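You operate a simulated robot arm through the tools that you are given. There is no shell and no other tool. Be economical: measure what you need, move in short steps, check, and stop when the job is done.

You are at the controls of a simulated two-armed robot. One attempt, no reset.

TASK
Hold the grey tray on the top of the green table steady with one hand and put the bulb box from the top of the green table in it with the other.
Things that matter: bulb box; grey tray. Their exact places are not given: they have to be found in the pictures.

It is judged by the outcome, as a careful person would: the job done as asked, and still so three seconds after it is handed in. It fails if anything else is knocked over, pushed out of place, dropped, spilled or broken.

THE ROBOT
Two 7-joint arms with two-finger parallel grippers on one trunk, on a base that drives. Base frame: it is fixed to the floor where the robot stands at the start and does not move with it; the origin is under the middle of the robot, x ahead of it, y to its left, z up; the surface under the hand at the start is at about z = 0.72. Readings come in m, rad, newtons and seconds.
The left shoulder is at the start at [-0.092, 0.119, 0.825], the right one opposite. With the tool pointing down near the work surface each hand reaches from about 0.16 to 0.58 m from the robot's upright axis, wherever it stands, measured 20 degrees to its own side. Payload 3.43 kg a hand.
The tool frame of a hand sits at the grasp point between the pads (the TCP): z along the fingers, y along the line on which they close. The tips reach 0.03 m beyond it. The gripper opens to 0.094 m. The fingers are 0.028 m wide and 0.01 m thick; the gripper's body (0.05 by 0.096 m) begins 0.055 m behind the TCP.
Orientation is that of the tool frame in the base frame, as a unit quaternion [w, x, y, z]. With the fingers straight down and closing along the base's y, the tool's x points along the base's -x, its y along +y and its z along -z.

THE INTERFACE
- The arms move only by the tool nudge_tool. It takes "left_commands", "right_commands" or both (then of equal length, played together; a hand with none holds still); each is a list that holds one entry, the list of rows, each a list of 7 numbers: the shift along the tool's x, y, z in m, then the turn, a rotation vector about the tool's x, y, z in rad, then the gripper command, from -1 (fully open) to 1 (shut), values between in proportion. In form: [[[x, y, z, ax, ay, az, hand], ...]]. A call has 1 to 10 rows; each row is the pose to reach, as a shift and turn from the pose commanded when the call began, along the tool's axes at that moment. Each row takes 0.2 s and may step no farther than 0.05 m and 0.15 rad from the row before; otherwise, or with a gripper value out of range, the whole call is refused. Where a pose cannot be reached the arm comes as near as it can. A force on the tool above 40 N (or 10 N above the force at the start of the call, whichever is more), or a blocked arm, ends the call early, and 0.2 s more pass. The fingers move at their own pace (about 0.153 m/s each) and stop on an object; they squeeze with about 24 N. The grip force told is the motor's: it shows also when the fingers shut on nothing. Time passes only in rows, and 0.2 s behind the last, so rows that repeat a pose let the fingers close. The reply holds the time, the measured pose of the TCP, the force on the tool along the base axes, the opening and the grip force, in the units named above and with some noise, with the torque about the TCP (base axes, N m) and any sound that the robot's microphone picked up, and new pictures: "pictures" is both (left out), scene, wrist or none (wrist: the cameras of the hands that moved).
- Cameras (640 x 400 px; columns grow to the right, rows downward): "scene" is now at [0.0223, -0.0264, 1.5243]; the picture's right is [-0.38, -0.92, 0.00], its down [-0.76, 0.31, -0.57] and it looks along [0.53, -0.22, -0.82] (base axes); focal length 257 px, centre (320, 200). "left" rides on the left gripper at [0.076, -0.014, -0.102] in its tool frame; the picture's right is [0.18, 0.98, 0.00], its down [-0.75, 0.14, -0.64] and it looks along [-0.63, 0.12, 0.77] (tool axes); focal length 243 px, centre (320, 200). "right" rides on the right gripper at [0.076, 0.014, -0.102] in its tool frame; the picture's right is [-0.18, 0.98, 0.00], its down [-0.75, -0.14, -0.64] and it looks along [-0.63, -0.12, 0.77] (tool axes); focal length 243 px, centre (320, 200).
- slide_trunk(by): slides the trunk up (or, below 0, down) by that many m; the arms and the scene camera ride with it, the base frame stays. It gives what a move gives, with no picture.
- roll_base(legs): drives the robot by 1 to 6 legs, each [ahead, left, turn to the left] in m, m and rad, along the robot's own axes; the way and the turn of a leg run together, so that a leg with both is an arc; at most 1.5 m and 3.142 rad a leg. The arms and the cameras ride along, it lands a little off, and it stops where it bumps. It gives what a move gives, and a new picture of the scene camera.
- turn_head(pan, tilt): turns the head with the scene camera to pan (to the left, within 2.496 rad either way) and tilt (down, from -0.506 to 1.204), counted from straight ahead of the robot. It gives what a move gives, and a new picture of the scene camera.
- probe_pixels(camera, pixels): for up to 12 pixels [column, row] of the newest picture of that camera ("zoom" is the newest enlarged one), the place [x, y, z] in the base frame of the surface seen there, good to about 0.002 m. It takes no simulated time.
- zoom(camera, box): a new picture of the part [left, top, right, bottom] of that camera's present view, enlarged. It takes no simulated time.
- finish_job(): hands the job in; it is judged then, once.

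Keep the steps short. Do not move on a guess: measure, check each grasp and each placing, and mend mistakes. In all there are 80 turns and 260 pictures (those below and enlarged ones count). Leave the grippers open and the arms clear of the work at the hand-in unless told otherwise, and finish with a single line.

The tools are called after ">>>" as a command line: name --argument value ..., lists and objects as JSON in quotes. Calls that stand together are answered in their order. nudge_tool: Moves the arms, as the interface text tells. Its arguments: {"type":"object","properties":{"left_commands":{"type":"array"},"right_commands":{"type":"array"},"pictures":{"type":"string","enum":["both","scene","wrist","none"]}},"required":[]} The other tools are called the same way: slide_trunk (by) slides the trunk up or down; roll_base (legs) drives the base; turn_head (pan, tilt) turns the head that bears the scene camera; probe_pixels (camera, pixels) gives the place of the surface under pixels of a picture; zoom (camera, box) takes an enlarged picture of a part of a camera's view; finish_job () hands the job in.

At the start:

```text
time_s: 0.0
left_tool_pos: [0.3602, -0.055, 0.9944]
left_tool_rot: [0.0, -0.001, 1.0, 0.001]
left_contact_force: [-0.6, 0.6, -0.6]
left_torque: [0.01, 0.01, -0.02]
left_gripper_width: 0.0942
left_grasp_force: 0.0
right_tool_pos: [0.2885, -0.319, 1.006]
right_tool_rot: [0.0, 0.001, 1.0, 0.0]
right_contact_force: [0.3, 0.4, -0.8]
right_torque: [0.0, -0.02, 0.01]
right_gripper_width: 0.0943
right_grasp_force: 0.0
trunk travel left (down, up): [-0.25, 0.085]
robot x, y, heading: [0.0019, 0.0013, 0.004]
head pan, tilt: [-0.393, 0.96]
```

scene: 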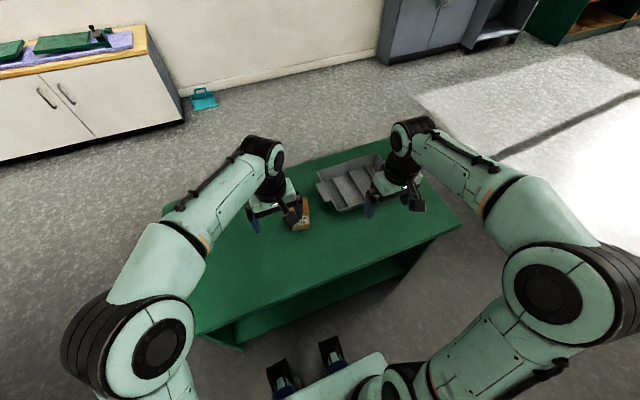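
right: 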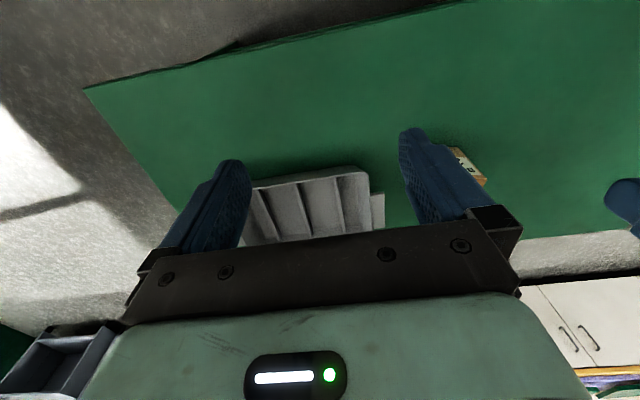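
left: 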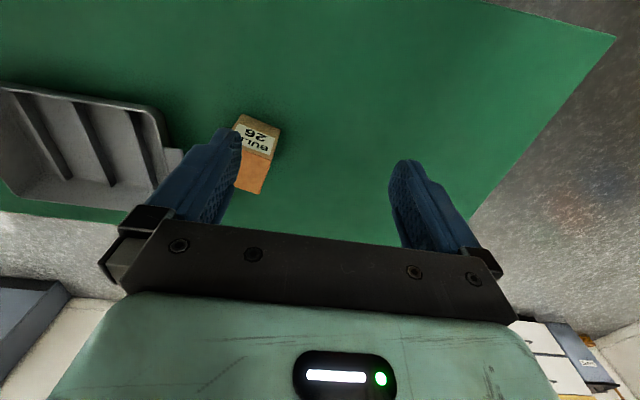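

I see the bulb box near scene (299,215) and the grey tray near (350,182). I'll enlarge that area and measure it.

>>> zoom --camera "scene" --box '[230, 130, 470, 280]'

>>> probe_pixels --camera "left" --pixels '[[255, 150], [280, 125], [240, 118], [265, 190], [275, 155], [300, 160], [20, 90], [150, 110], [170, 160], [180, 150], [90, 140], [60, 140]]'

>>> probe_pixels --camera "right" --pixels '[[366, 172], [372, 180], [383, 194], [384, 225], [260, 185], [350, 200], [320, 210], [455, 150], [485, 182], [300, 181], [365, 225], [90, 90]]'

```text
2.67 times, centred on (350, 205) of scene
```

zoom: 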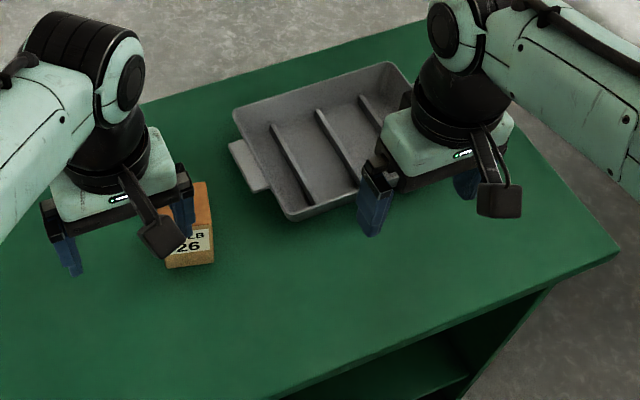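

```text
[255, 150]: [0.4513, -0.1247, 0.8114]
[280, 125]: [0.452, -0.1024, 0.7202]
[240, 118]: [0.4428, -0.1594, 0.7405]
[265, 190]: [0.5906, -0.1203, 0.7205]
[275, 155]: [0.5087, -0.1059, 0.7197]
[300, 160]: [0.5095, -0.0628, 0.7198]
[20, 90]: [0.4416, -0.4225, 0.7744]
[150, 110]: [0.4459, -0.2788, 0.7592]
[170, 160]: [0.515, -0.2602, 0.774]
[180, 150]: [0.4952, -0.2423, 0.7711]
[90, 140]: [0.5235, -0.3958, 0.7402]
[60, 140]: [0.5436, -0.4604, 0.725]
```

```text
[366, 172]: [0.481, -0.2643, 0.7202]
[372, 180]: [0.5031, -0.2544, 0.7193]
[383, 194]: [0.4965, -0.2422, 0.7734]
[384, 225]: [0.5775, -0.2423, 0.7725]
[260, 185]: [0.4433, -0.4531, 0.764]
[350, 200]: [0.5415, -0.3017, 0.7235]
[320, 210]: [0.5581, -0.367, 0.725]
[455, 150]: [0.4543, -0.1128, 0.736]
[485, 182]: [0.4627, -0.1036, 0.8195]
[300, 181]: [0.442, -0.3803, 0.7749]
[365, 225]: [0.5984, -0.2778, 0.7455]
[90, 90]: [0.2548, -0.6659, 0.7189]
```

The box stands about 0.1 m tall with its front at x≈0.44. The tray's front wall is at x≈0.44 with its rim at 0.774. Both are at the edge of reach, so I'll measure the table's front edge and the rest of the tray before driving.

>>> probe_pixels --camera "scene" --pixels '[[245, 350], [240, 310], [330, 280], [420, 240], [458, 224], [282, 375], [330, 350], [200, 320], [408, 280], [350, 375], [180, 205], [385, 140]]'

>>> probe_pixels --camera "zoom" --pixels '[[236, 112], [388, 66], [410, 86], [293, 218], [300, 170], [290, 140], [345, 140], [205, 200], [190, 262], [214, 262], [233, 150], [255, 190]]'

```text
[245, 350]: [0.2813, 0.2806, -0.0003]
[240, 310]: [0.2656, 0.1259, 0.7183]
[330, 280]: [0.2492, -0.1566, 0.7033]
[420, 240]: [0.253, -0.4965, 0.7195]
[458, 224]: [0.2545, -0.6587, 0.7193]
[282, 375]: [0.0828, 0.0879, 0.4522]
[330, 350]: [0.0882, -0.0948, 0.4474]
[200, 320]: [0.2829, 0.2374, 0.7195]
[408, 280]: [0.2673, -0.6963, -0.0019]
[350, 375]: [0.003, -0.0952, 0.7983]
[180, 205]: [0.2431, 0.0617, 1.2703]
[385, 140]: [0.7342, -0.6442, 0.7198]
```

```text
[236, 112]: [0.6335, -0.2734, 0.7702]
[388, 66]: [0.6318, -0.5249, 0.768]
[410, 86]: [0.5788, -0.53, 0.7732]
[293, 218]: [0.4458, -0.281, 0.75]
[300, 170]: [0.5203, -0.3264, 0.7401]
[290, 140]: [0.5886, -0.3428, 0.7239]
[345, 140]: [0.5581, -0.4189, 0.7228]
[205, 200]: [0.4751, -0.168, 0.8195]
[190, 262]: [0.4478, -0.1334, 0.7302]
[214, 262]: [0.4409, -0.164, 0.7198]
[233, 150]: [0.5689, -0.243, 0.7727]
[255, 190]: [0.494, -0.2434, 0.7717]
```

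The tray spans x 0.44–0.635 and y −0.27 to −0.53, with low dividers running along x. The table edge is at x≈0.25 and the robot's front at about 0.09. Both hands are well above everything, so I'll drive 0.28 m right, then 0.09 m ahead.

>>> roll_base --legs '[[0, -0.28, 0], [0.09, 0, 0]]'

>>> turn_head --pan 0.0 --tilt 0.96

```text
time_s: 3.7
left_tool_pos: [0.4441, -0.3361, 0.9947]
left_tool_rot: [0.0, 0.004, 1.0, 0.0]
left_contact_force: [-0.8, 0.1, 0.4]
left_torque: [-0.01, -0.01, 0.02]
left_gripper_width: 0.094
left_grasp_force: 0.0
right_tool_pos: [0.3718, -0.597, 1.0058]
right_tool_rot: [0.0, 0.004, 1.0, 0.001]
right_contact_force: [1.4, 0.0, -0.3]
right_torque: [0.03, 0.03, -0.01]
right_gripper_width: 0.094
right_grasp_force: 0.0
trunk travel left (down, up): [-0.25, 0.085]
robot x, y, heading: [0.0882, -0.2757, -0.009]
head pan, tilt: [-0.393, 0.96]
```

scene: 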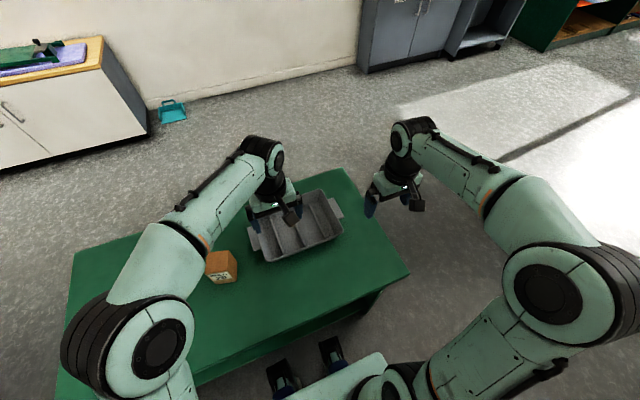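

```text
time_s: 4.6
left_tool_pos: [0.4433, -0.3351, 0.9939]
left_tool_rot: [0.0, 0.005, 1.0, -0.001]
left_contact_force: [-0.4, 0.6, 0.0]
left_torque: [0.0, -0.03, -0.01]
left_gripper_width: 0.0936
left_grasp_force: 0.0
right_tool_pos: [0.3711, -0.5974, 1.0064]
right_tool_rot: [0.0, 0.005, 1.0, 0.0]
right_contact_force: [0.0, 0.8, -1.2]
right_torque: [0.01, 0.03, -0.02]
right_gripper_width: 0.0939
right_grasp_force: 0.1
trunk travel left (down, up): [-0.25, 0.085]
robot x, y, heading: [0.0841, -0.2754, -0.005]
head pan, tilt: [0.0, 0.96]
```

scene: 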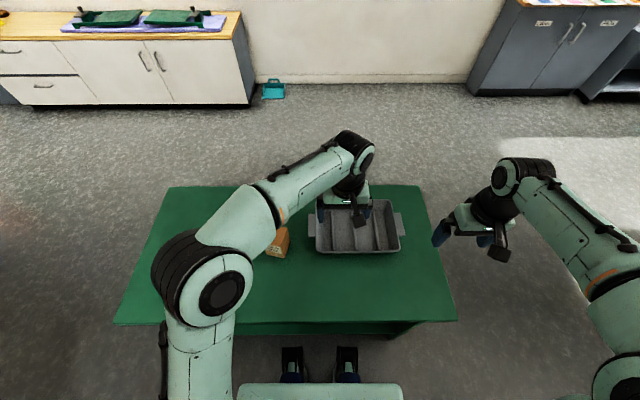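

The tray is in clear view, with a tab on each side. I'll move the left hand back and over to look at the box, with the right hand staying put for now.

>>> nudge_tool --left_commands '[[[0.02, 0.04, 0, 0, 0, 0, -1], [0.04, 0.08, 0, 0, 0, 0, -1], [0.06, 0.12, 0, 0, 0, 0, -1], [0.08, 0.16, 0, 0, 0, 0, -1], [0.1, 0.2, 0, 0, 0, 0, -1], [0.1, 0.2, 0, 0, 0, 0, -1]]]'

```text
time_s: 6.0
left_tool_pos: [0.3474, -0.1343, 0.9935]
left_tool_rot: [-0.001, 0.004, 1.0, 0.0]
left_contact_force: [0.1, 0.4, 0.4]
left_torque: [0.02, 0.04, 0.0]
left_gripper_width: 0.0939
left_grasp_force: 0.0
right_tool_pos: [0.3711, -0.5984, 1.005]
right_tool_rot: [0.0, 0.004, 1.0, 0.0]
right_contact_force: [0.3, 0.7, 0.4]
right_torque: [-0.01, -0.01, 0.02]
right_gripper_width: 0.0938
right_grasp_force: 0.1
trunk travel left (down, up): [-0.25, 0.085]
robot x, y, heading: [0.0851, -0.2783, -0.014]
head pan, tilt: [0.0, 0.96]
```

scene: 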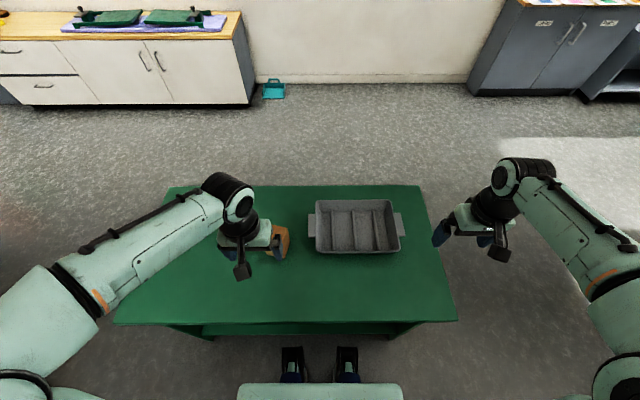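
left: 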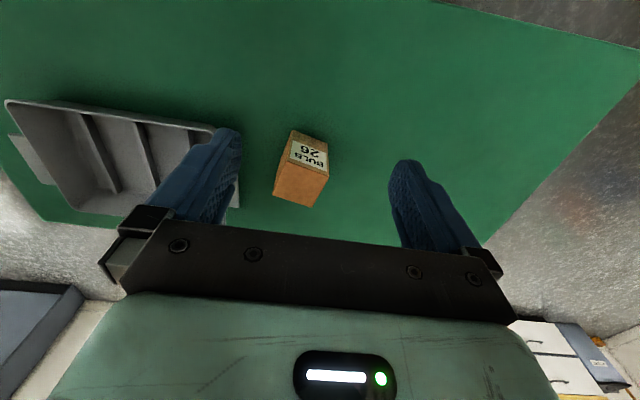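

The box is now clear in the left picture, so I'll enlarge it and the tray.

>>> zoom --camera "left" --box '[240, 110, 368, 220]'

>>> probe_pixels --camera "left" --pixels '[[289, 161], [328, 172], [275, 193], [313, 206], [293, 133], [327, 143], [302, 180], [308, 153], [284, 157], [322, 190]]'

>>> zoom --camera "scene" --box '[260, 170, 460, 295]'

```text
3.64 times, centred on (304, 165) of left
```

zoom: 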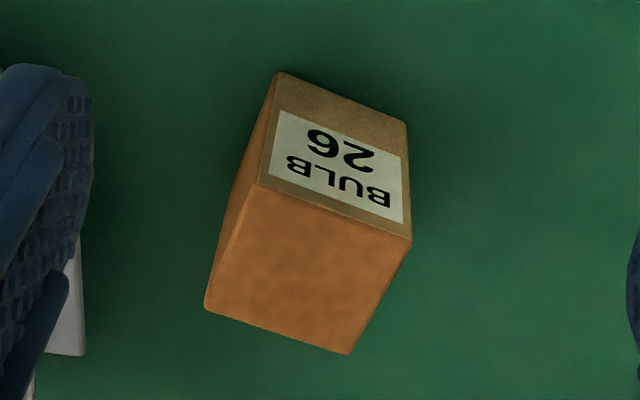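

```text
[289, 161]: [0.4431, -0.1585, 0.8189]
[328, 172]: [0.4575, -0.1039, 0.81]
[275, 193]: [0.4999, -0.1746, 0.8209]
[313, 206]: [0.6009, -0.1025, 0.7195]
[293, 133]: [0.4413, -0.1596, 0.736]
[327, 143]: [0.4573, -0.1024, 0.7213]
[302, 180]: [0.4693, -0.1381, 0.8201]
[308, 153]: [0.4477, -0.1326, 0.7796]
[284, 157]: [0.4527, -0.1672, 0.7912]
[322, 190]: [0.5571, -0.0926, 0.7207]
```

```text
3.20 times, centred on (360, 232) of scene
```

zoom: 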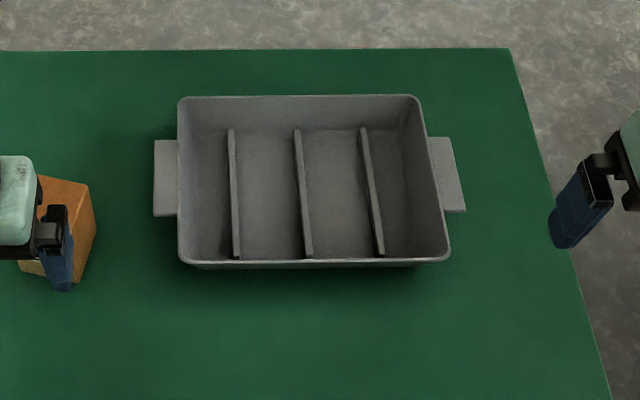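

Next I'll probe the exact corners of the box top and the tray details.

>>> probe_pixels --camera "scene" --pixels '[[332, 215], [333, 248], [353, 212], [355, 248], [374, 212], [379, 247], [341, 225], [366, 225], [385, 225], [400, 220], [396, 225], [322, 225]]'

>>> zoom --camera "left" --box '[240, 110, 368, 220]'

>>> probe_pixels --camera "left" --pixels '[[291, 163], [321, 174], [308, 203], [279, 192], [276, 190], [306, 168], [293, 197]]'

```text
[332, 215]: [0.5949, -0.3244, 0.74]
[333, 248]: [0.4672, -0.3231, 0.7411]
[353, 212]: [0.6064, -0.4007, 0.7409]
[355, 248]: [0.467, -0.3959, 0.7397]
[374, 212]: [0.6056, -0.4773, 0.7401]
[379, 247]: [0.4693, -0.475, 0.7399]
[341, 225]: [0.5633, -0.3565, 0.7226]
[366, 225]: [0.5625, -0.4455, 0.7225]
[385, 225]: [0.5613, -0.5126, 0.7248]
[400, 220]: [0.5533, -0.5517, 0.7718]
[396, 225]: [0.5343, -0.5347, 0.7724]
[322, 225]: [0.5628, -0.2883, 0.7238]
```

```text
3.64 times, centred on (304, 165) of left
```

zoom: 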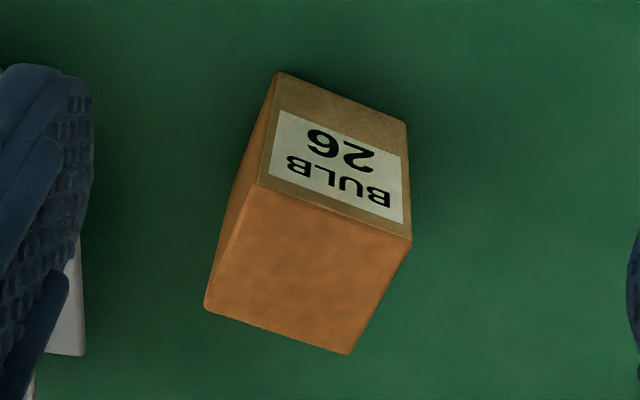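

```text
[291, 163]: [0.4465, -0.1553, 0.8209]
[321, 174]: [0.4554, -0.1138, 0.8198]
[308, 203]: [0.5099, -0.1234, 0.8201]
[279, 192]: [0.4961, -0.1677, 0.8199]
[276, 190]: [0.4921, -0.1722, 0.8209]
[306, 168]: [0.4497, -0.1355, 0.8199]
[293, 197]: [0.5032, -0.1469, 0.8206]
```

The box top centre is about (0.479, −0.139, 0.820). The box is about 0.057 × 0.06 m and turned about 0.26 rad clockwise. The dividers are at y −0.324, −0.398 and −0.476 with tops at 0.74, so the second compartment, centred at y≈−0.361, fits the box. To hold the tray, the right hand will pinch the right wall and tab. I'll measure them closely first.

>>> zoom --camera "scene" --box '[360, 190, 424, 262]'

>>> nudge_tool --right_commands '[[[-0.03, 0, 0, 0, 0, 0, -1], [-0.06, 0.0, 0, 0, 0, 0, -1], [-0.06, 0, 0, 0, 0, 0, -1]]]'

```text
5.56 times, centred on (392, 226) of scene
```

zoom: 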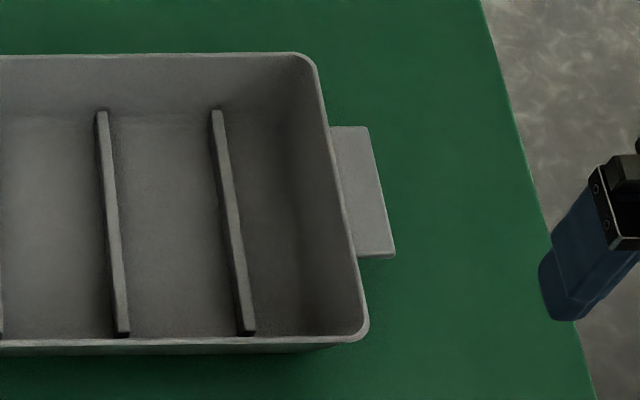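

```text
time_s: 6.8
left_tool_pos: [0.347, -0.1349, 0.9948]
left_tool_rot: [0.0, 0.005, 1.0, 0.001]
left_contact_force: [0.7, -0.4, 0.2]
left_torque: [0.0, -0.01, 0.0]
left_gripper_width: 0.0939
left_grasp_force: 0.2
right_tool_pos: [0.4324, -0.5993, 1.0066]
right_tool_rot: [0.0, 0.003, 1.0, 0.0]
right_contact_force: [0.5, -0.1, 0.0]
right_torque: [0.02, 0.01, 0.01]
right_gripper_width: 0.0939
right_grasp_force: 0.0
trunk travel left (down, up): [-0.25, 0.085]
robot x, y, heading: [0.085, -0.279, -0.012]
head pan, tilt: [0.0, 0.96]
```

scene: 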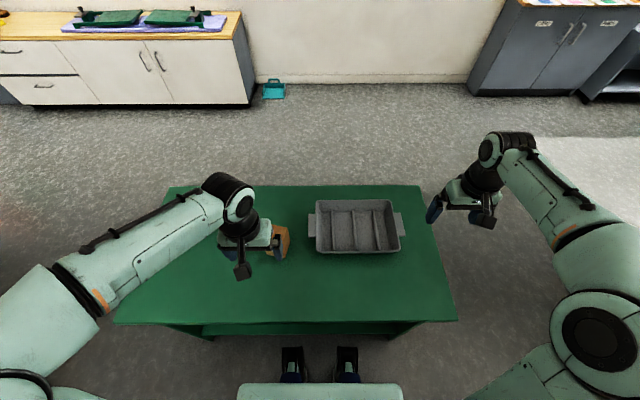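
right: 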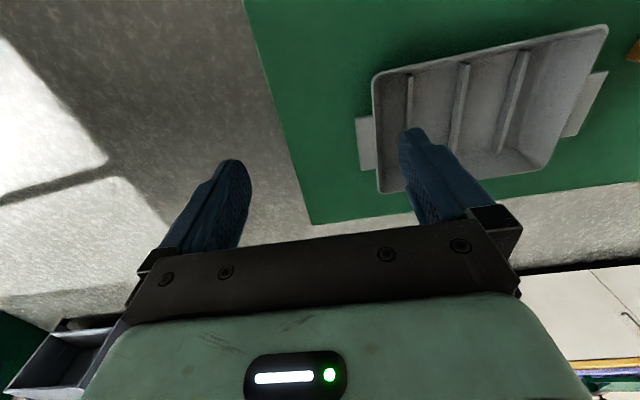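

>>> zoom --camera "scene" --box '[360, 190, 424, 262]'

>>> probe_pixels --camera "zoom" --pixels '[[362, 130], [390, 252], [334, 132], [360, 252], [376, 190], [325, 190], [300, 190], [280, 190], [337, 180], [233, 220], [344, 190], [272, 230]]'

```text
5.56 times, centred on (392, 226) of scene
```

zoom: 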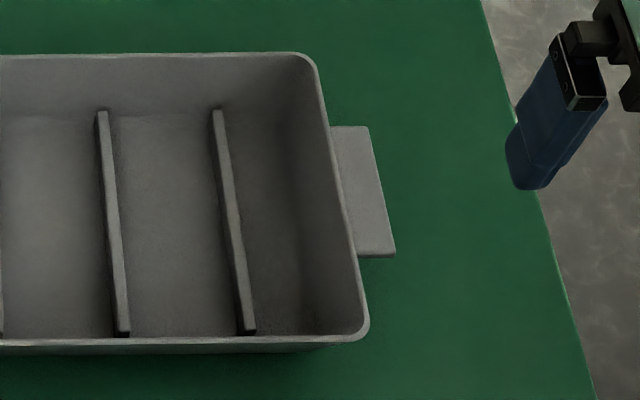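

```text
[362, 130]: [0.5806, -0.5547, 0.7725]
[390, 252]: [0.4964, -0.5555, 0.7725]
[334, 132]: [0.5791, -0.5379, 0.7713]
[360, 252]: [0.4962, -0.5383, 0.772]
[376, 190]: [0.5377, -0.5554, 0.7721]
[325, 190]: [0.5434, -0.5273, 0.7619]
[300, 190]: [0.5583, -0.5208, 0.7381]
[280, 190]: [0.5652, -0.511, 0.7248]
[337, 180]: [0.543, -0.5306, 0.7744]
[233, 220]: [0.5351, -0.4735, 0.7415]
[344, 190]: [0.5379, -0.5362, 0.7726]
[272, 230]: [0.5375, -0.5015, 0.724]
```

The tab's outer edge is at y≈−0.558 and the wall's inner face at −0.527, so the pinch centre is (0.537, −0.542). I'll bring the right hand over it, half closed.

>>> nudge_tool --right_commands '[[[-0.035, 0.019, 0, 0, 0, 0, -0.5], [-0.07, 0.038, 0, 0, 0, 0, -0.5], [-0.105, 0.057, 0, 0, 0, 0, -0.5], [-0.105, 0.057, 0.04, 0, 0, 0, -0.5], [-0.105, 0.057, 0.08, 0, 0, 0, -0.5], [-0.105, 0.057, 0.12, 0, 0, 0, -0.5], [-0.105, 0.057, 0.12, 0, 0, 0, -0.5]]]'

```text
time_s: 8.4
left_tool_pos: [0.3471, -0.1334, 0.9942]
left_tool_rot: [0.0, 0.004, 1.0, 0.0]
left_contact_force: [-0.2, 0.9, 0.4]
left_torque: [-0.03, 0.0, -0.01]
left_gripper_width: 0.0938
left_grasp_force: 0.0
right_tool_pos: [0.536, -0.542, 0.8852]
right_tool_rot: [0.0, 0.004, 1.0, -0.001]
right_contact_force: [-0.1, -0.2, -0.2]
right_torque: [-0.03, -0.02, 0.03]
right_gripper_width: 0.0704
right_grasp_force: 0.0
trunk travel left (down, up): [-0.25, 0.085]
robot x, y, heading: [0.0837, -0.2789, -0.009]
head pan, tilt: [0.0, 0.96]
```

scene: 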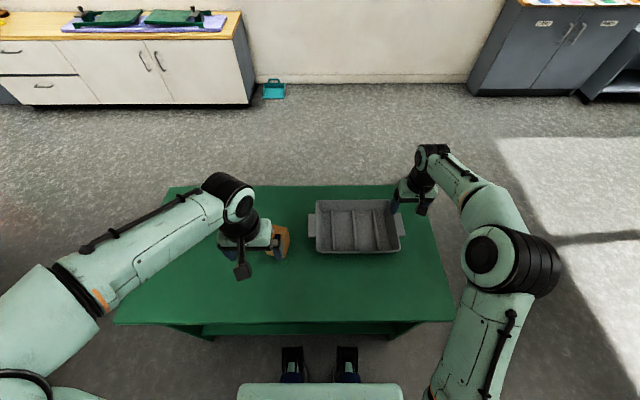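
right: 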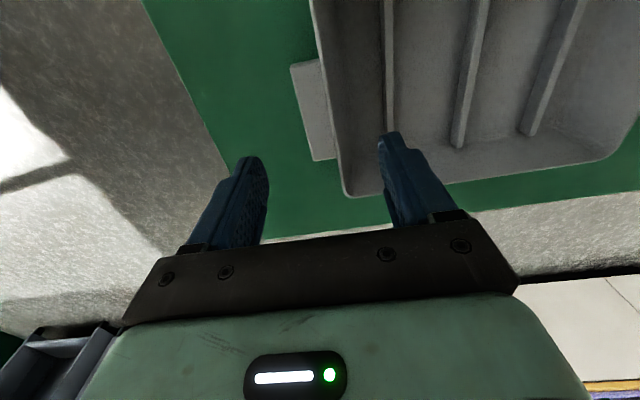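

The right hand is at (0.536, −0.542, 0.885), straddling the wall and tab. I'll lower it to 0.780, which puts the tips at 0.750, above the floor and divider.

>>> nudge_tool --right_commands '[[[0, 0, 0.03, 0, 0, 0, -0.5], [0, 0, 0.06, 0, 0, 0, -0.5], [0, 0, 0.085, 0, 0, 0, -0.5], [0, 0, 0.105, 0, 0, 0, -0.5], [0, 0, 0.105, 0, 0, 0, -0.5]]]'

```text
time_s: 9.6
left_tool_pos: [0.3471, -0.1341, 0.9943]
left_tool_rot: [0.0, 0.004, 1.0, 0.0]
left_contact_force: [-0.6, -0.5, 0.7]
left_torque: [0.0, 0.04, -0.04]
left_gripper_width: 0.0944
left_grasp_force: 0.1
right_tool_pos: [0.5376, -0.5435, 0.7778]
right_tool_rot: [0.0, 0.004, 1.0, 0.0]
right_contact_force: [0.2, 1.0, 0.3]
right_torque: [0.0, -0.02, -0.04]
right_gripper_width: 0.0703
right_grasp_force: 0.0
trunk travel left (down, up): [-0.25, 0.085]
robot x, y, heading: [0.084, -0.2773, -0.004]
head pan, tilt: [0.0, 0.96]
```

scene: 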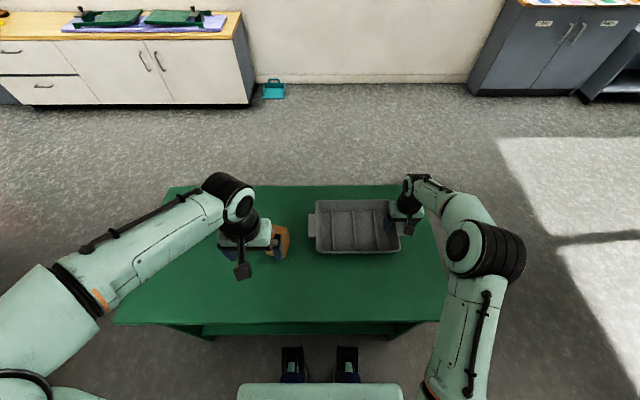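
right: 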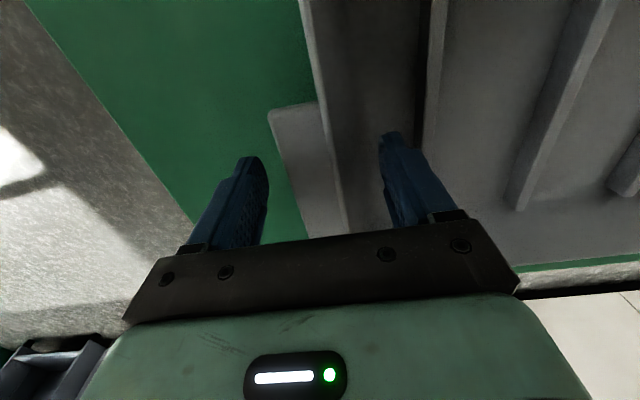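

There is no contact, and the wall and tab sit between the fingers. I'll close in stages: first close to the width of the wall and tab, then fully.

>>> nudge_tool --right_commands '[[[0, 0, 0, 0, 0, 0, -0.25], [0, 0, 0, 0, 0, 0, 0.1], [0, 0, 0, 0, 0, 0, 0.4], [0, 0, 0, 0, 0, 0, 1], [0, 0, 0, 0, 0, 0, 1]]]'

```text
time_s: 10.8
left_tool_pos: [0.3476, -0.1353, 0.9937]
left_tool_rot: [-0.001, 0.004, 1.0, 0.0]
left_contact_force: [-0.9, 0.9, -0.3]
left_torque: [0.03, 0.05, -0.03]
left_gripper_width: 0.0938
left_grasp_force: 0.1
right_tool_pos: [0.5374, -0.5434, 0.7776]
right_tool_rot: [0.0, 0.005, 1.0, -0.001]
right_contact_force: [-0.3, 1.2, 1.2]
right_torque: [0.69, -0.09, 0.33]
right_gripper_width: 0.0359
right_grasp_force: 24.3
trunk travel left (down, up): [-0.25, 0.085]
robot x, y, heading: [0.0859, -0.2753, -0.003]
head pan, tilt: [0.0, 0.96]
```

scene: 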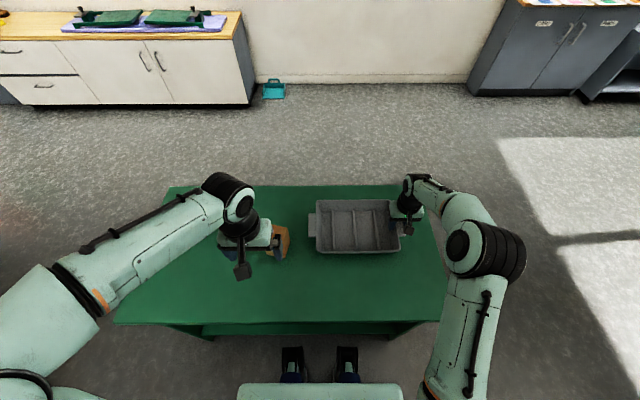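
right: 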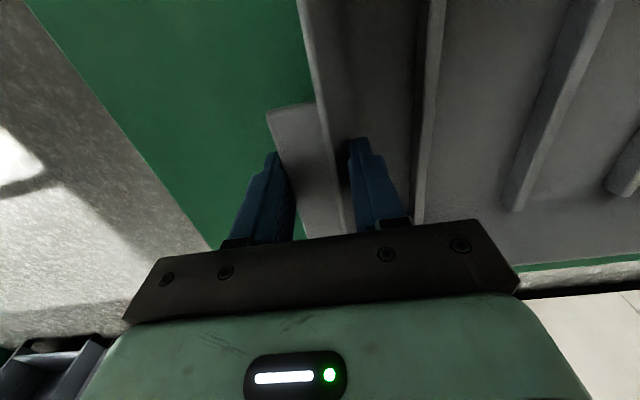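

The tray is held, with 24 N at 0.036 m. I'll now bring the left hand over the box, turning it 0.26 rad clockwise to match the box and staying above it.

>>> nudge_tool --left_commands '[[[-0.04, 0, 0, 0, 0, 0.1, -1], [-0.08, -0.002, 0, 0, 0, 0.2, -1], [-0.11, -0.003, 0, 0, 0, 0.26, -1], [-0.132, -0.004, 0.03, 0, 0, 0.26, -1], [-0.132, -0.004, 0.07, 0, 0, 0.26, -1], [-0.132, -0.004, 0.09, 0, 0, 0.26, -1], [-0.132, -0.004, 0.09, 0, 0, 0.26, -1]]]'

```text
time_s: 12.4
left_tool_pos: [0.4782, -0.1411, 0.9067]
left_tool_rot: [0.0, 0.134, 0.991, 0.001]
left_contact_force: [0.1, -0.2, -0.2]
left_torque: [0.05, 0.02, 0.01]
left_gripper_width: 0.094
left_grasp_force: 0.0
right_tool_pos: [0.5365, -0.543, 0.7794]
right_tool_rot: [0.001, 0.005, 1.0, 0.0]
right_contact_force: [-0.4, 0.7, 2.5]
right_torque: [0.58, -0.23, 0.22]
right_gripper_width: 0.0364
right_grasp_force: 24.2
trunk travel left (down, up): [-0.25, 0.085]
robot x, y, heading: [0.0864, -0.2763, -0.005]
head pan, tilt: [0.0, 0.96]
```

scene: 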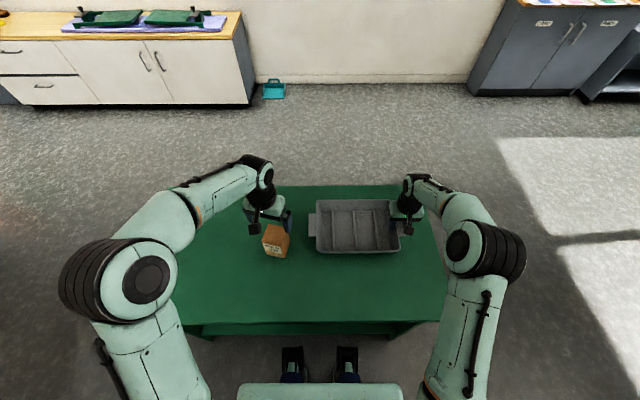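
left: 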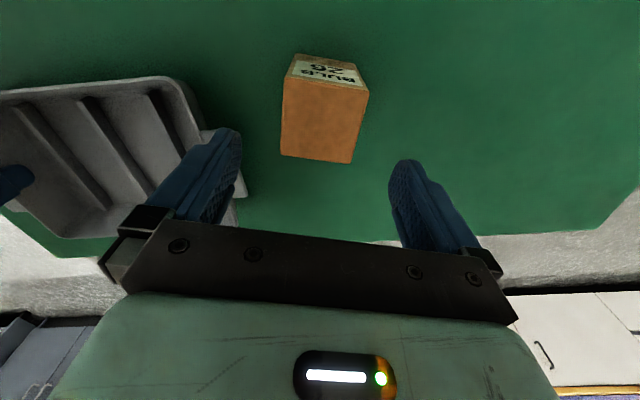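

I'll measure the box top again from here.

>>> probe_pixels --camera "left" --pixels '[[288, 80], [365, 90], [351, 159], [284, 152], [318, 84], [318, 157], [284, 115], [359, 125], [325, 120]]'

```text
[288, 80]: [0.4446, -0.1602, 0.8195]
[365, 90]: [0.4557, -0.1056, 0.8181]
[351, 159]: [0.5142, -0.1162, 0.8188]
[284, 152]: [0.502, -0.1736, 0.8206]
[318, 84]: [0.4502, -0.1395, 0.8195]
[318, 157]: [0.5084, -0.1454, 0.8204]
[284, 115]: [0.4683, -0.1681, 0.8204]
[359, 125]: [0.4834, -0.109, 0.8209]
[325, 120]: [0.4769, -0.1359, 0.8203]
```

The centre is (0.479, −0.139) and the box angle is nearer 0.205 rad. I'll turn back 0.062 rad, shift 2 mm and descend to 0.79.

>>> nudge_tool --left_commands '[[[0, 0.002, 0.0, 0, 0, -0.062, -1], [0, 0.002, 0.04, 0, 0, -0.062, -1], [0, 0.002, 0.08, 0, 0, -0.062, -1], [0, 0.002, 0.117, 0, 0, -0.062, -1], [0, 0.002, 0.117, 0, 0, -0.062, -1]]]'

```text
time_s: 13.6
left_tool_pos: [0.4795, -0.1388, 0.7886]
left_tool_rot: [0.0, 0.103, 0.995, 0.0]
left_contact_force: [-0.1, 0.5, -0.9]
left_torque: [0.03, 0.01, -0.01]
left_gripper_width: 0.094
left_grasp_force: 0.1
right_tool_pos: [0.5367, -0.5434, 0.7791]
right_tool_rot: [0.0, 0.005, 1.0, 0.0]
right_contact_force: [-1.0, -0.6, 2.2]
right_torque: [0.61, -0.07, 0.23]
right_gripper_width: 0.036
right_grasp_force: 24.0
trunk travel left (down, up): [-0.25, 0.085]
robot x, y, heading: [0.0889, -0.2776, -0.009]
head pan, tilt: [0.0, 0.96]
```

scene: 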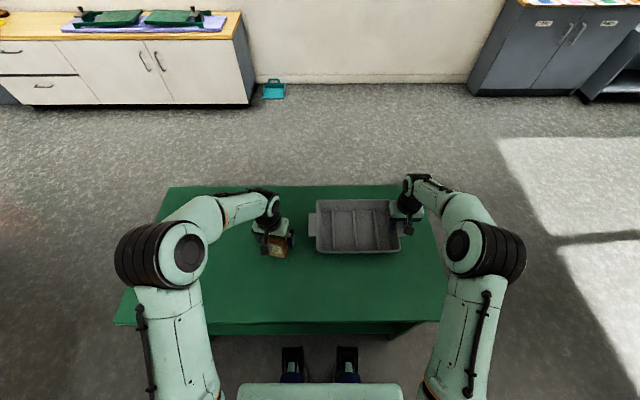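
left: 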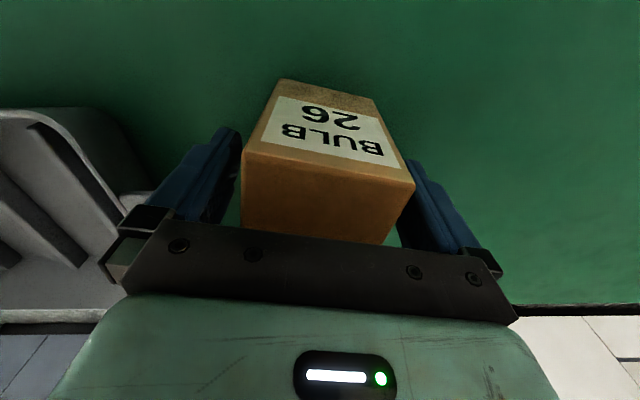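

The box is between the fingers with no contact, so I'll close.

>>> nudge_tool --left_commands '[[[0, 0, 0, 0, 0, 0, -0.5], [0, 0, 0, 0, 0, 0, -0.1], [0, 0, 0, 0, 0, 0, 1], [0, 0, 0, 0, 0, 0, 1]]]' --pictures "wrist"

```text
time_s: 14.6
left_tool_pos: [0.4805, -0.1384, 0.7895]
left_tool_rot: [0.0, 0.104, 0.995, 0.0]
left_contact_force: [-0.5, -1.0, 0.6]
left_torque: [0.0, 0.01, -0.01]
left_gripper_width: 0.0691
left_grasp_force: 23.6
right_tool_pos: [0.5365, -0.5437, 0.7791]
right_tool_rot: [0.001, 0.005, 1.0, 0.0]
right_contact_force: [-1.2, -0.3, 3.9]
right_torque: [0.64, -0.03, 0.24]
right_gripper_width: 0.0363
right_grasp_force: 23.7
trunk travel left (down, up): [-0.25, 0.085]
robot x, y, heading: [0.087, -0.2766, -0.01]
head pan, tilt: [0.0, 0.96]
```

left: 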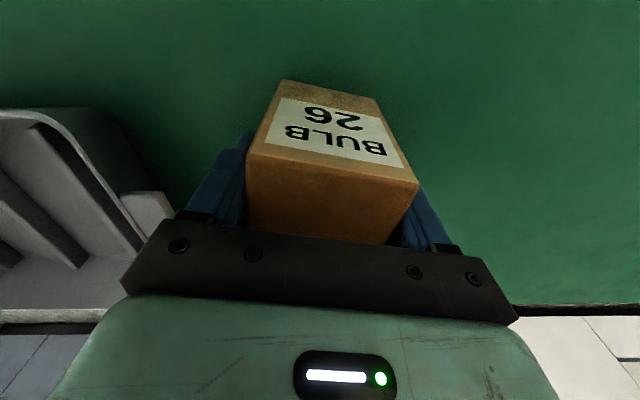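

The opening is 0.069 m, wider than I expected, so I'll measure the box in the grip before lifting.

>>> zoom --camera "left" --box '[160, 60, 480, 260]'

>>> probe_pixels --camera "left" --pixels '[[249, 161], [413, 184], [395, 225], [252, 225], [330, 172], [400, 160], [285, 84], [376, 102], [260, 130], [410, 190]]'

```text
2.00 times, centred on (320, 160) of left
```

zoom: 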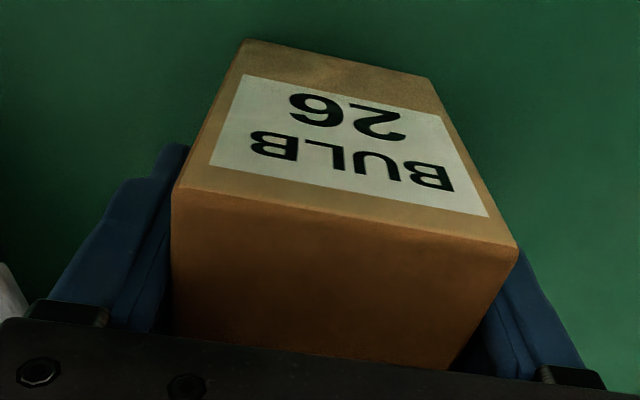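

```text
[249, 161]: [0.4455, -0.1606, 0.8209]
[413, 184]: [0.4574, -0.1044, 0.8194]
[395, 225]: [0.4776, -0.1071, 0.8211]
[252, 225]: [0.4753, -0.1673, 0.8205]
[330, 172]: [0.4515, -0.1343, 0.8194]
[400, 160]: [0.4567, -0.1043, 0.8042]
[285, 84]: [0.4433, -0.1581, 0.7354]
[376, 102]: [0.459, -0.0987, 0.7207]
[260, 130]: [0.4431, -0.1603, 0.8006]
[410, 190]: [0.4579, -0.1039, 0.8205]
```

>>> probe_pixels --camera "zoom" --pixels '[[167, 170], [165, 220], [160, 260], [150, 200], [525, 270], [510, 290], [490, 310], [540, 300], [176, 250], [505, 265]]'

```text
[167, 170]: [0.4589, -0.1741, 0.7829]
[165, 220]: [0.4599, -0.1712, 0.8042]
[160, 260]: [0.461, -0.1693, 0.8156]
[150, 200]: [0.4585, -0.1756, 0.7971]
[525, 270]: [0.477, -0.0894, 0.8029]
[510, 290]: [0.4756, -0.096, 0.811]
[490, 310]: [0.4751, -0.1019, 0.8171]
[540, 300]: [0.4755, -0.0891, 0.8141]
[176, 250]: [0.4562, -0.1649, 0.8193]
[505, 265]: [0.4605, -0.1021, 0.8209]
```

The grip is symmetric about the box, though the fingers stop about 5 mm outside its visible sides. I'll lift 4 cm to test the hold.

>>> nudge_tool --left_commands '[[[0, 0, -0.02, 0, 0, 0, 1], [0, 0, -0.04, 0, 0, 0, 1], [0, 0, -0.04, 0, 0, 0, 1]]]'

```text
time_s: 15.4
left_tool_pos: [0.4801, -0.1377, 0.8274]
left_tool_rot: [0.0, 0.103, 0.995, 0.0]
left_contact_force: [1.3, 0.0, 0.6]
left_torque: [-0.02, -0.02, -0.01]
left_gripper_width: 0.069
left_grasp_force: 24.0
right_tool_pos: [0.5372, -0.5434, 0.7781]
right_tool_rot: [-0.001, 0.005, 1.0, 0.0]
right_contact_force: [-1.8, -0.5, 2.7]
right_torque: [0.59, -0.12, 0.17]
right_gripper_width: 0.0362
right_grasp_force: 23.8
trunk travel left (down, up): [-0.25, 0.085]
robot x, y, heading: [0.0819, -0.2788, -0.007]
head pan, tilt: [0.0, 0.96]
```

scene: 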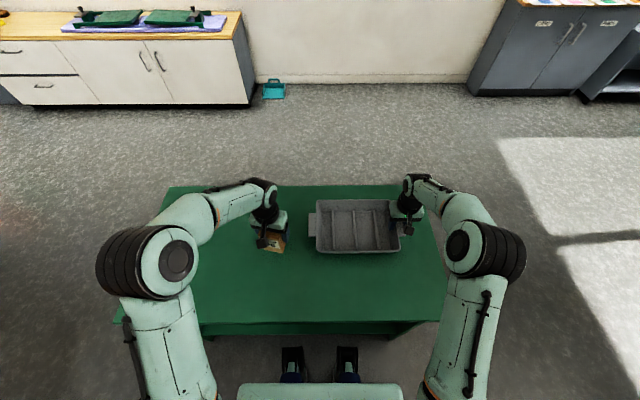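
left: 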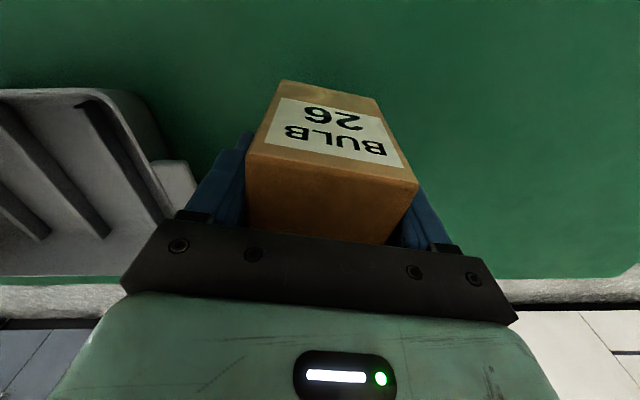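

The box lifts cleanly. I'll raise it, square it to the tray by turning back 0.205 rad, and carry it above the second compartment at (0.525, −0.361).

>>> nudge_tool --left_commands '[[[0, 0, -0.035, 0, 0, 0, 1], [0, 0, -0.07, 0, 0, -0.03, 1], [0, 0, -0.1, 0, 0, -0.07, 1], [-0.015, -0.035, -0.1, 0, 0, -0.11, 1], [-0.03, -0.07, -0.1, 0, 0, -0.15, 1], [-0.045, -0.105, -0.1, 0, 0, -0.18, 1], [-0.06, -0.14, -0.1, 0, 0, -0.205, 1], [-0.075, -0.175, -0.1, 0, 0, -0.205, 1], [-0.0901, -0.2095, -0.1, 0, 0, -0.205, 1], [-0.0901, -0.2095, -0.1, 0, 0, -0.205, 1]]]'

```text
time_s: 17.6
left_tool_pos: [0.5238, -0.362, 0.926]
left_tool_rot: [0.0, 0.001, 1.0, 0.0]
left_contact_force: [0.2, 0.1, -0.7]
left_torque: [-0.03, -0.03, 0.0]
left_gripper_width: 0.0689
left_grasp_force: 23.6
right_tool_pos: [0.5362, -0.5427, 0.7786]
right_tool_rot: [0.001, 0.005, 1.0, 0.0]
right_contact_force: [-0.8, 0.2, 3.9]
right_torque: [0.52, 0.03, 0.18]
right_gripper_width: 0.0362
right_grasp_force: 23.6
trunk travel left (down, up): [-0.25, 0.085]
robot x, y, heading: [0.0859, -0.2776, -0.007]
head pan, tilt: [0.0, 0.96]
```

scene: 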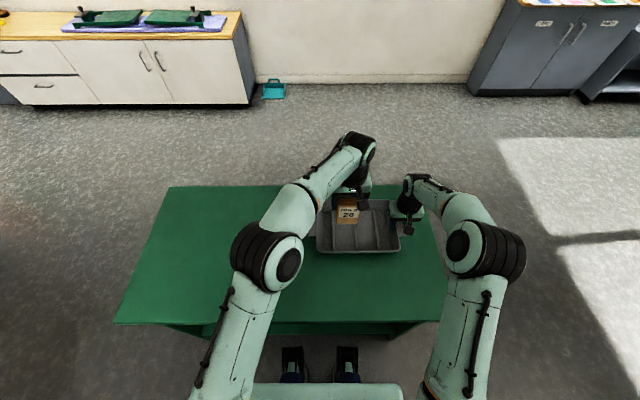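
left: 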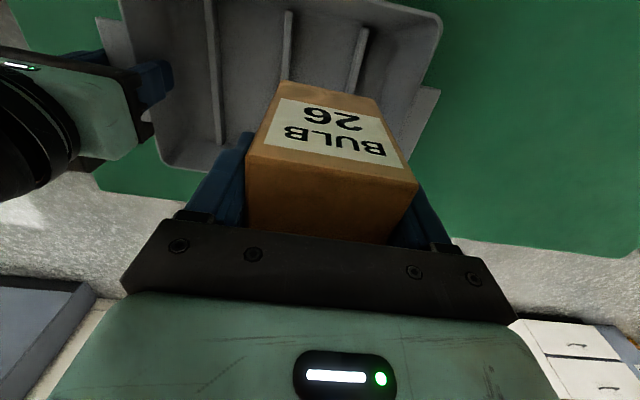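

I'll check the box's alignment against the dividers by enlarging both views and probing.

>>> zoom --camera "scene" --box '[306, 190, 418, 260]'

>>> probe_pixels --camera "zoom" --pixels '[[150, 310], [155, 260], [278, 320], [285, 290], [278, 200], [405, 300], [400, 250], [190, 150], [290, 150], [190, 100]]'

>>> probe_pixels --camera "left" --pixels '[[285, 84], [376, 102], [249, 161], [413, 184], [288, 40], [358, 60], [213, 60], [289, 15], [365, 32]]'

```text
5.71 times, centred on (362, 225) of scene
```

zoom: 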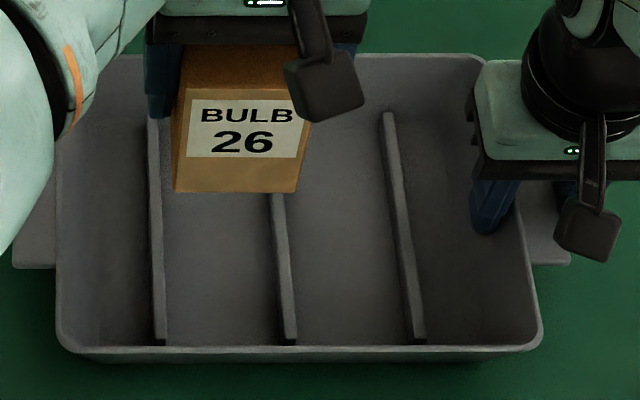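

```text
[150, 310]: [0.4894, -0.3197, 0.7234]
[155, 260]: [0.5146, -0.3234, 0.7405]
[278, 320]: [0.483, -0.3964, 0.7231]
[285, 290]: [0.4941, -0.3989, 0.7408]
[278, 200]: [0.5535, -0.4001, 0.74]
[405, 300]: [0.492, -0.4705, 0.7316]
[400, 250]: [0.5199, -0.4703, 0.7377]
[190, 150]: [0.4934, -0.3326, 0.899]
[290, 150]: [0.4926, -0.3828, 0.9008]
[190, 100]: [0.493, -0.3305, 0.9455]
```

```text
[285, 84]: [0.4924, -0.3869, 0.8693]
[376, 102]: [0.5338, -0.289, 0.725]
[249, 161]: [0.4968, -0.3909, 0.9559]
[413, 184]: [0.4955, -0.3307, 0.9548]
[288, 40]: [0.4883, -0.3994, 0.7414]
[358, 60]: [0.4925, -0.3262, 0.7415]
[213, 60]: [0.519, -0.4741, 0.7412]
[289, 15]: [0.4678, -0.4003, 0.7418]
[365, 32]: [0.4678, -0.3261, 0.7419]
```

The box spans y −0.391 to −0.331 and the gap runs from about −0.397 to −0.326, so it's centred and square. I'll descend to just above the dividers and check.

>>> nudge_tool --left_commands '[[[0, 0, 0.03, 0, 0, 0, 1], [0, 0, 0.06, 0, 0, 0, 1], [0, 0, 0.09, 0, 0, 0, 1], [0, 0, 0.107, 0, 0, 0, 1], [0, 0, 0.107, 0, 0, 0, 1]]]'

>>> zoom --camera "scene" --box '[306, 190, 418, 260]'

```text
time_s: 18.8
left_tool_pos: [0.527, -0.3631, 0.8196]
left_tool_rot: [0.001, 0.001, 1.0, 0.0]
left_contact_force: [-0.2, -0.3, -1.0]
left_torque: [0.02, -0.02, 0.01]
left_gripper_width: 0.0685
left_grasp_force: 23.7
right_tool_pos: [0.5369, -0.5439, 0.7789]
right_tool_rot: [0.0, 0.005, 1.0, 0.0]
right_contact_force: [-0.5, -0.4, 4.5]
right_torque: [0.61, 0.04, 0.19]
right_gripper_width: 0.036
right_grasp_force: 24.1
trunk travel left (down, up): [-0.25, 0.085]
robot x, y, heading: [0.0863, -0.2772, -0.01]
head pan, tilt: [0.0, 0.96]
```

scene: 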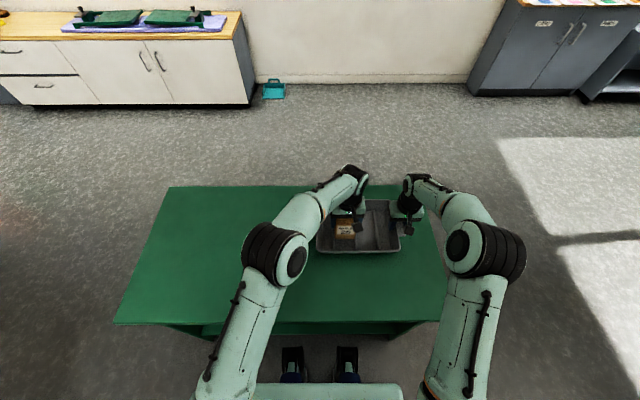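
left: 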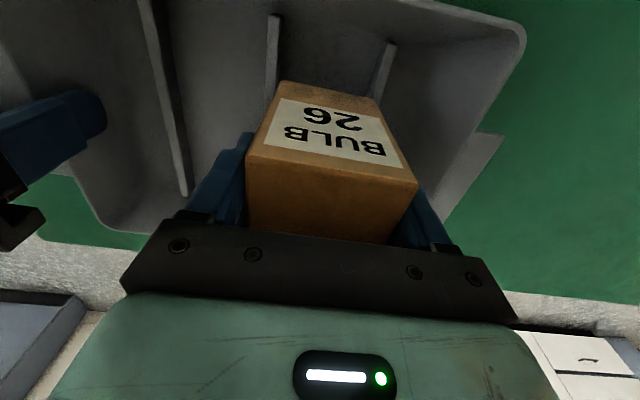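

```text
5.71 times, centred on (362, 225) of scene
```

zoom: 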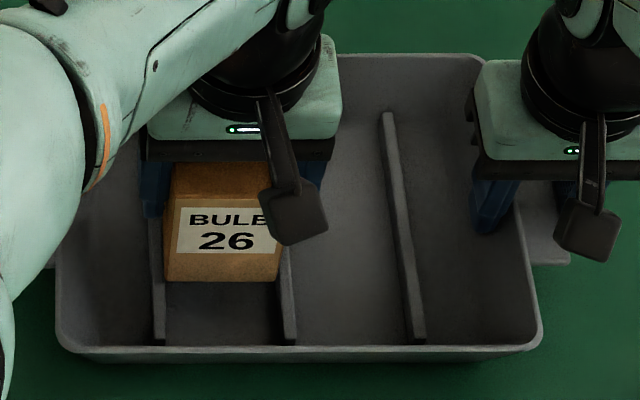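

The box lines up between the two dividers. I'll lower the last 2.6 cm slowly, with a 1 mm correction to the left.

>>> nudge_tool --left_commands '[[[0, 0.001, 0.008, 0, 0, 0, 1], [0, 0.001, 0.014, 0, 0, 0, 1], [0, 0.001, 0.02, 0, 0, 0, 1], [0, 0.001, 0.0255, 0, 0, 0, 1], [0, 0.001, 0.0255, 0, 0, 0, 1]]]'

>>> zoom --camera "scene" --box '[306, 190, 418, 260]'

```text
time_s: 20.0
left_tool_pos: [0.5252, -0.3605, 0.7949]
left_tool_rot: [0.003, 0.001, 1.0, -0.001]
left_contact_force: [5.9, -0.1, 23.2]
left_torque: [0.7, -0.07, -0.1]
left_gripper_width: 0.0692
left_grasp_force: 24.2
right_tool_pos: [0.5374, -0.5441, 0.7787]
right_tool_rot: [0.0, 0.005, 1.0, 0.0]
right_contact_force: [-1.3, -0.4, -0.2]
right_torque: [0.61, -0.55, -0.08]
right_gripper_width: 0.0359
right_grasp_force: 23.7
trunk travel left (down, up): [-0.25, 0.085]
robot x, y, heading: [0.0831, -0.2815, -0.012]
head pan, tilt: [0.0, 0.96]
```

scene: 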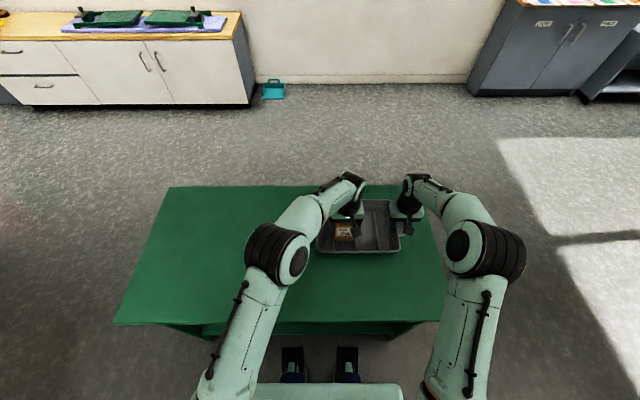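
left: 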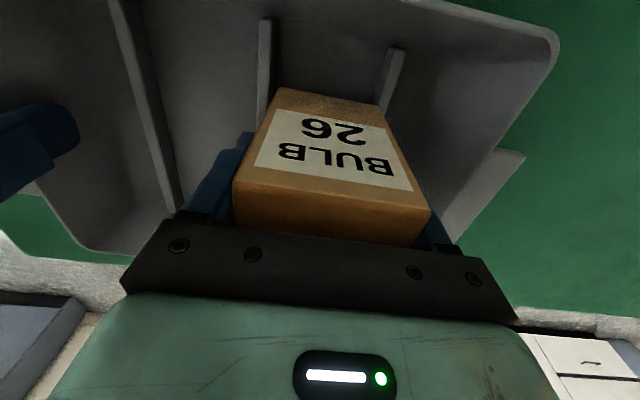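

```text
5.71 times, centred on (362, 225) of scene
```

zoom: 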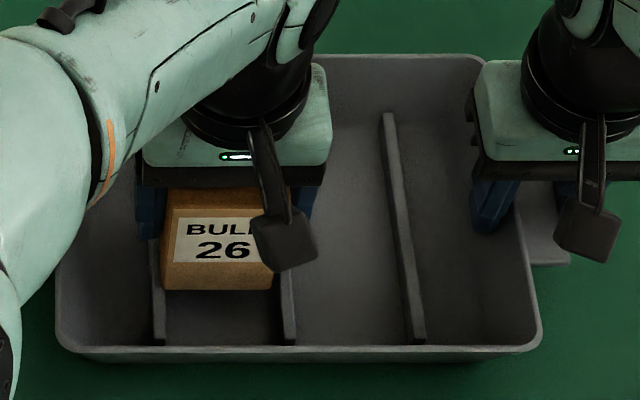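

There is 23 N of upward contact, and the box appears to have slid up in the fingers, so it may be sitting on a divider. I'll measure its top.

>>> probe_pixels --camera "left" --pixels '[[237, 188], [426, 210], [240, 225], [415, 235], [278, 92], [378, 108], [330, 205], [264, 60], [388, 80]]'

>>> probe_pixels --camera "zoom" --pixels '[[168, 284], [265, 284], [180, 200], [240, 200], [163, 284], [158, 320], [290, 320], [220, 284]]'

```text
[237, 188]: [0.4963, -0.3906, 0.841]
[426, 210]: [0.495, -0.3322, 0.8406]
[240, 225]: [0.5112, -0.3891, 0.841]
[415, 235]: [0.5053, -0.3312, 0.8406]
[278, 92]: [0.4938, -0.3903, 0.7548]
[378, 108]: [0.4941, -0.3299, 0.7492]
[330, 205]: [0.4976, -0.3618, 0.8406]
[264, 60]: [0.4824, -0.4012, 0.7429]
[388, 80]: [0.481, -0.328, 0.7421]
```

```text
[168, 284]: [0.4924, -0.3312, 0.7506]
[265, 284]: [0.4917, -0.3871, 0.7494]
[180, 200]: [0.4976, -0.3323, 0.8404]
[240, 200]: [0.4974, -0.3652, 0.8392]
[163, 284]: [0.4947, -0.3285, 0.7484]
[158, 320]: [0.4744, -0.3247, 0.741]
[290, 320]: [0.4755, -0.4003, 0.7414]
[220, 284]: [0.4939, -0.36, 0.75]
```

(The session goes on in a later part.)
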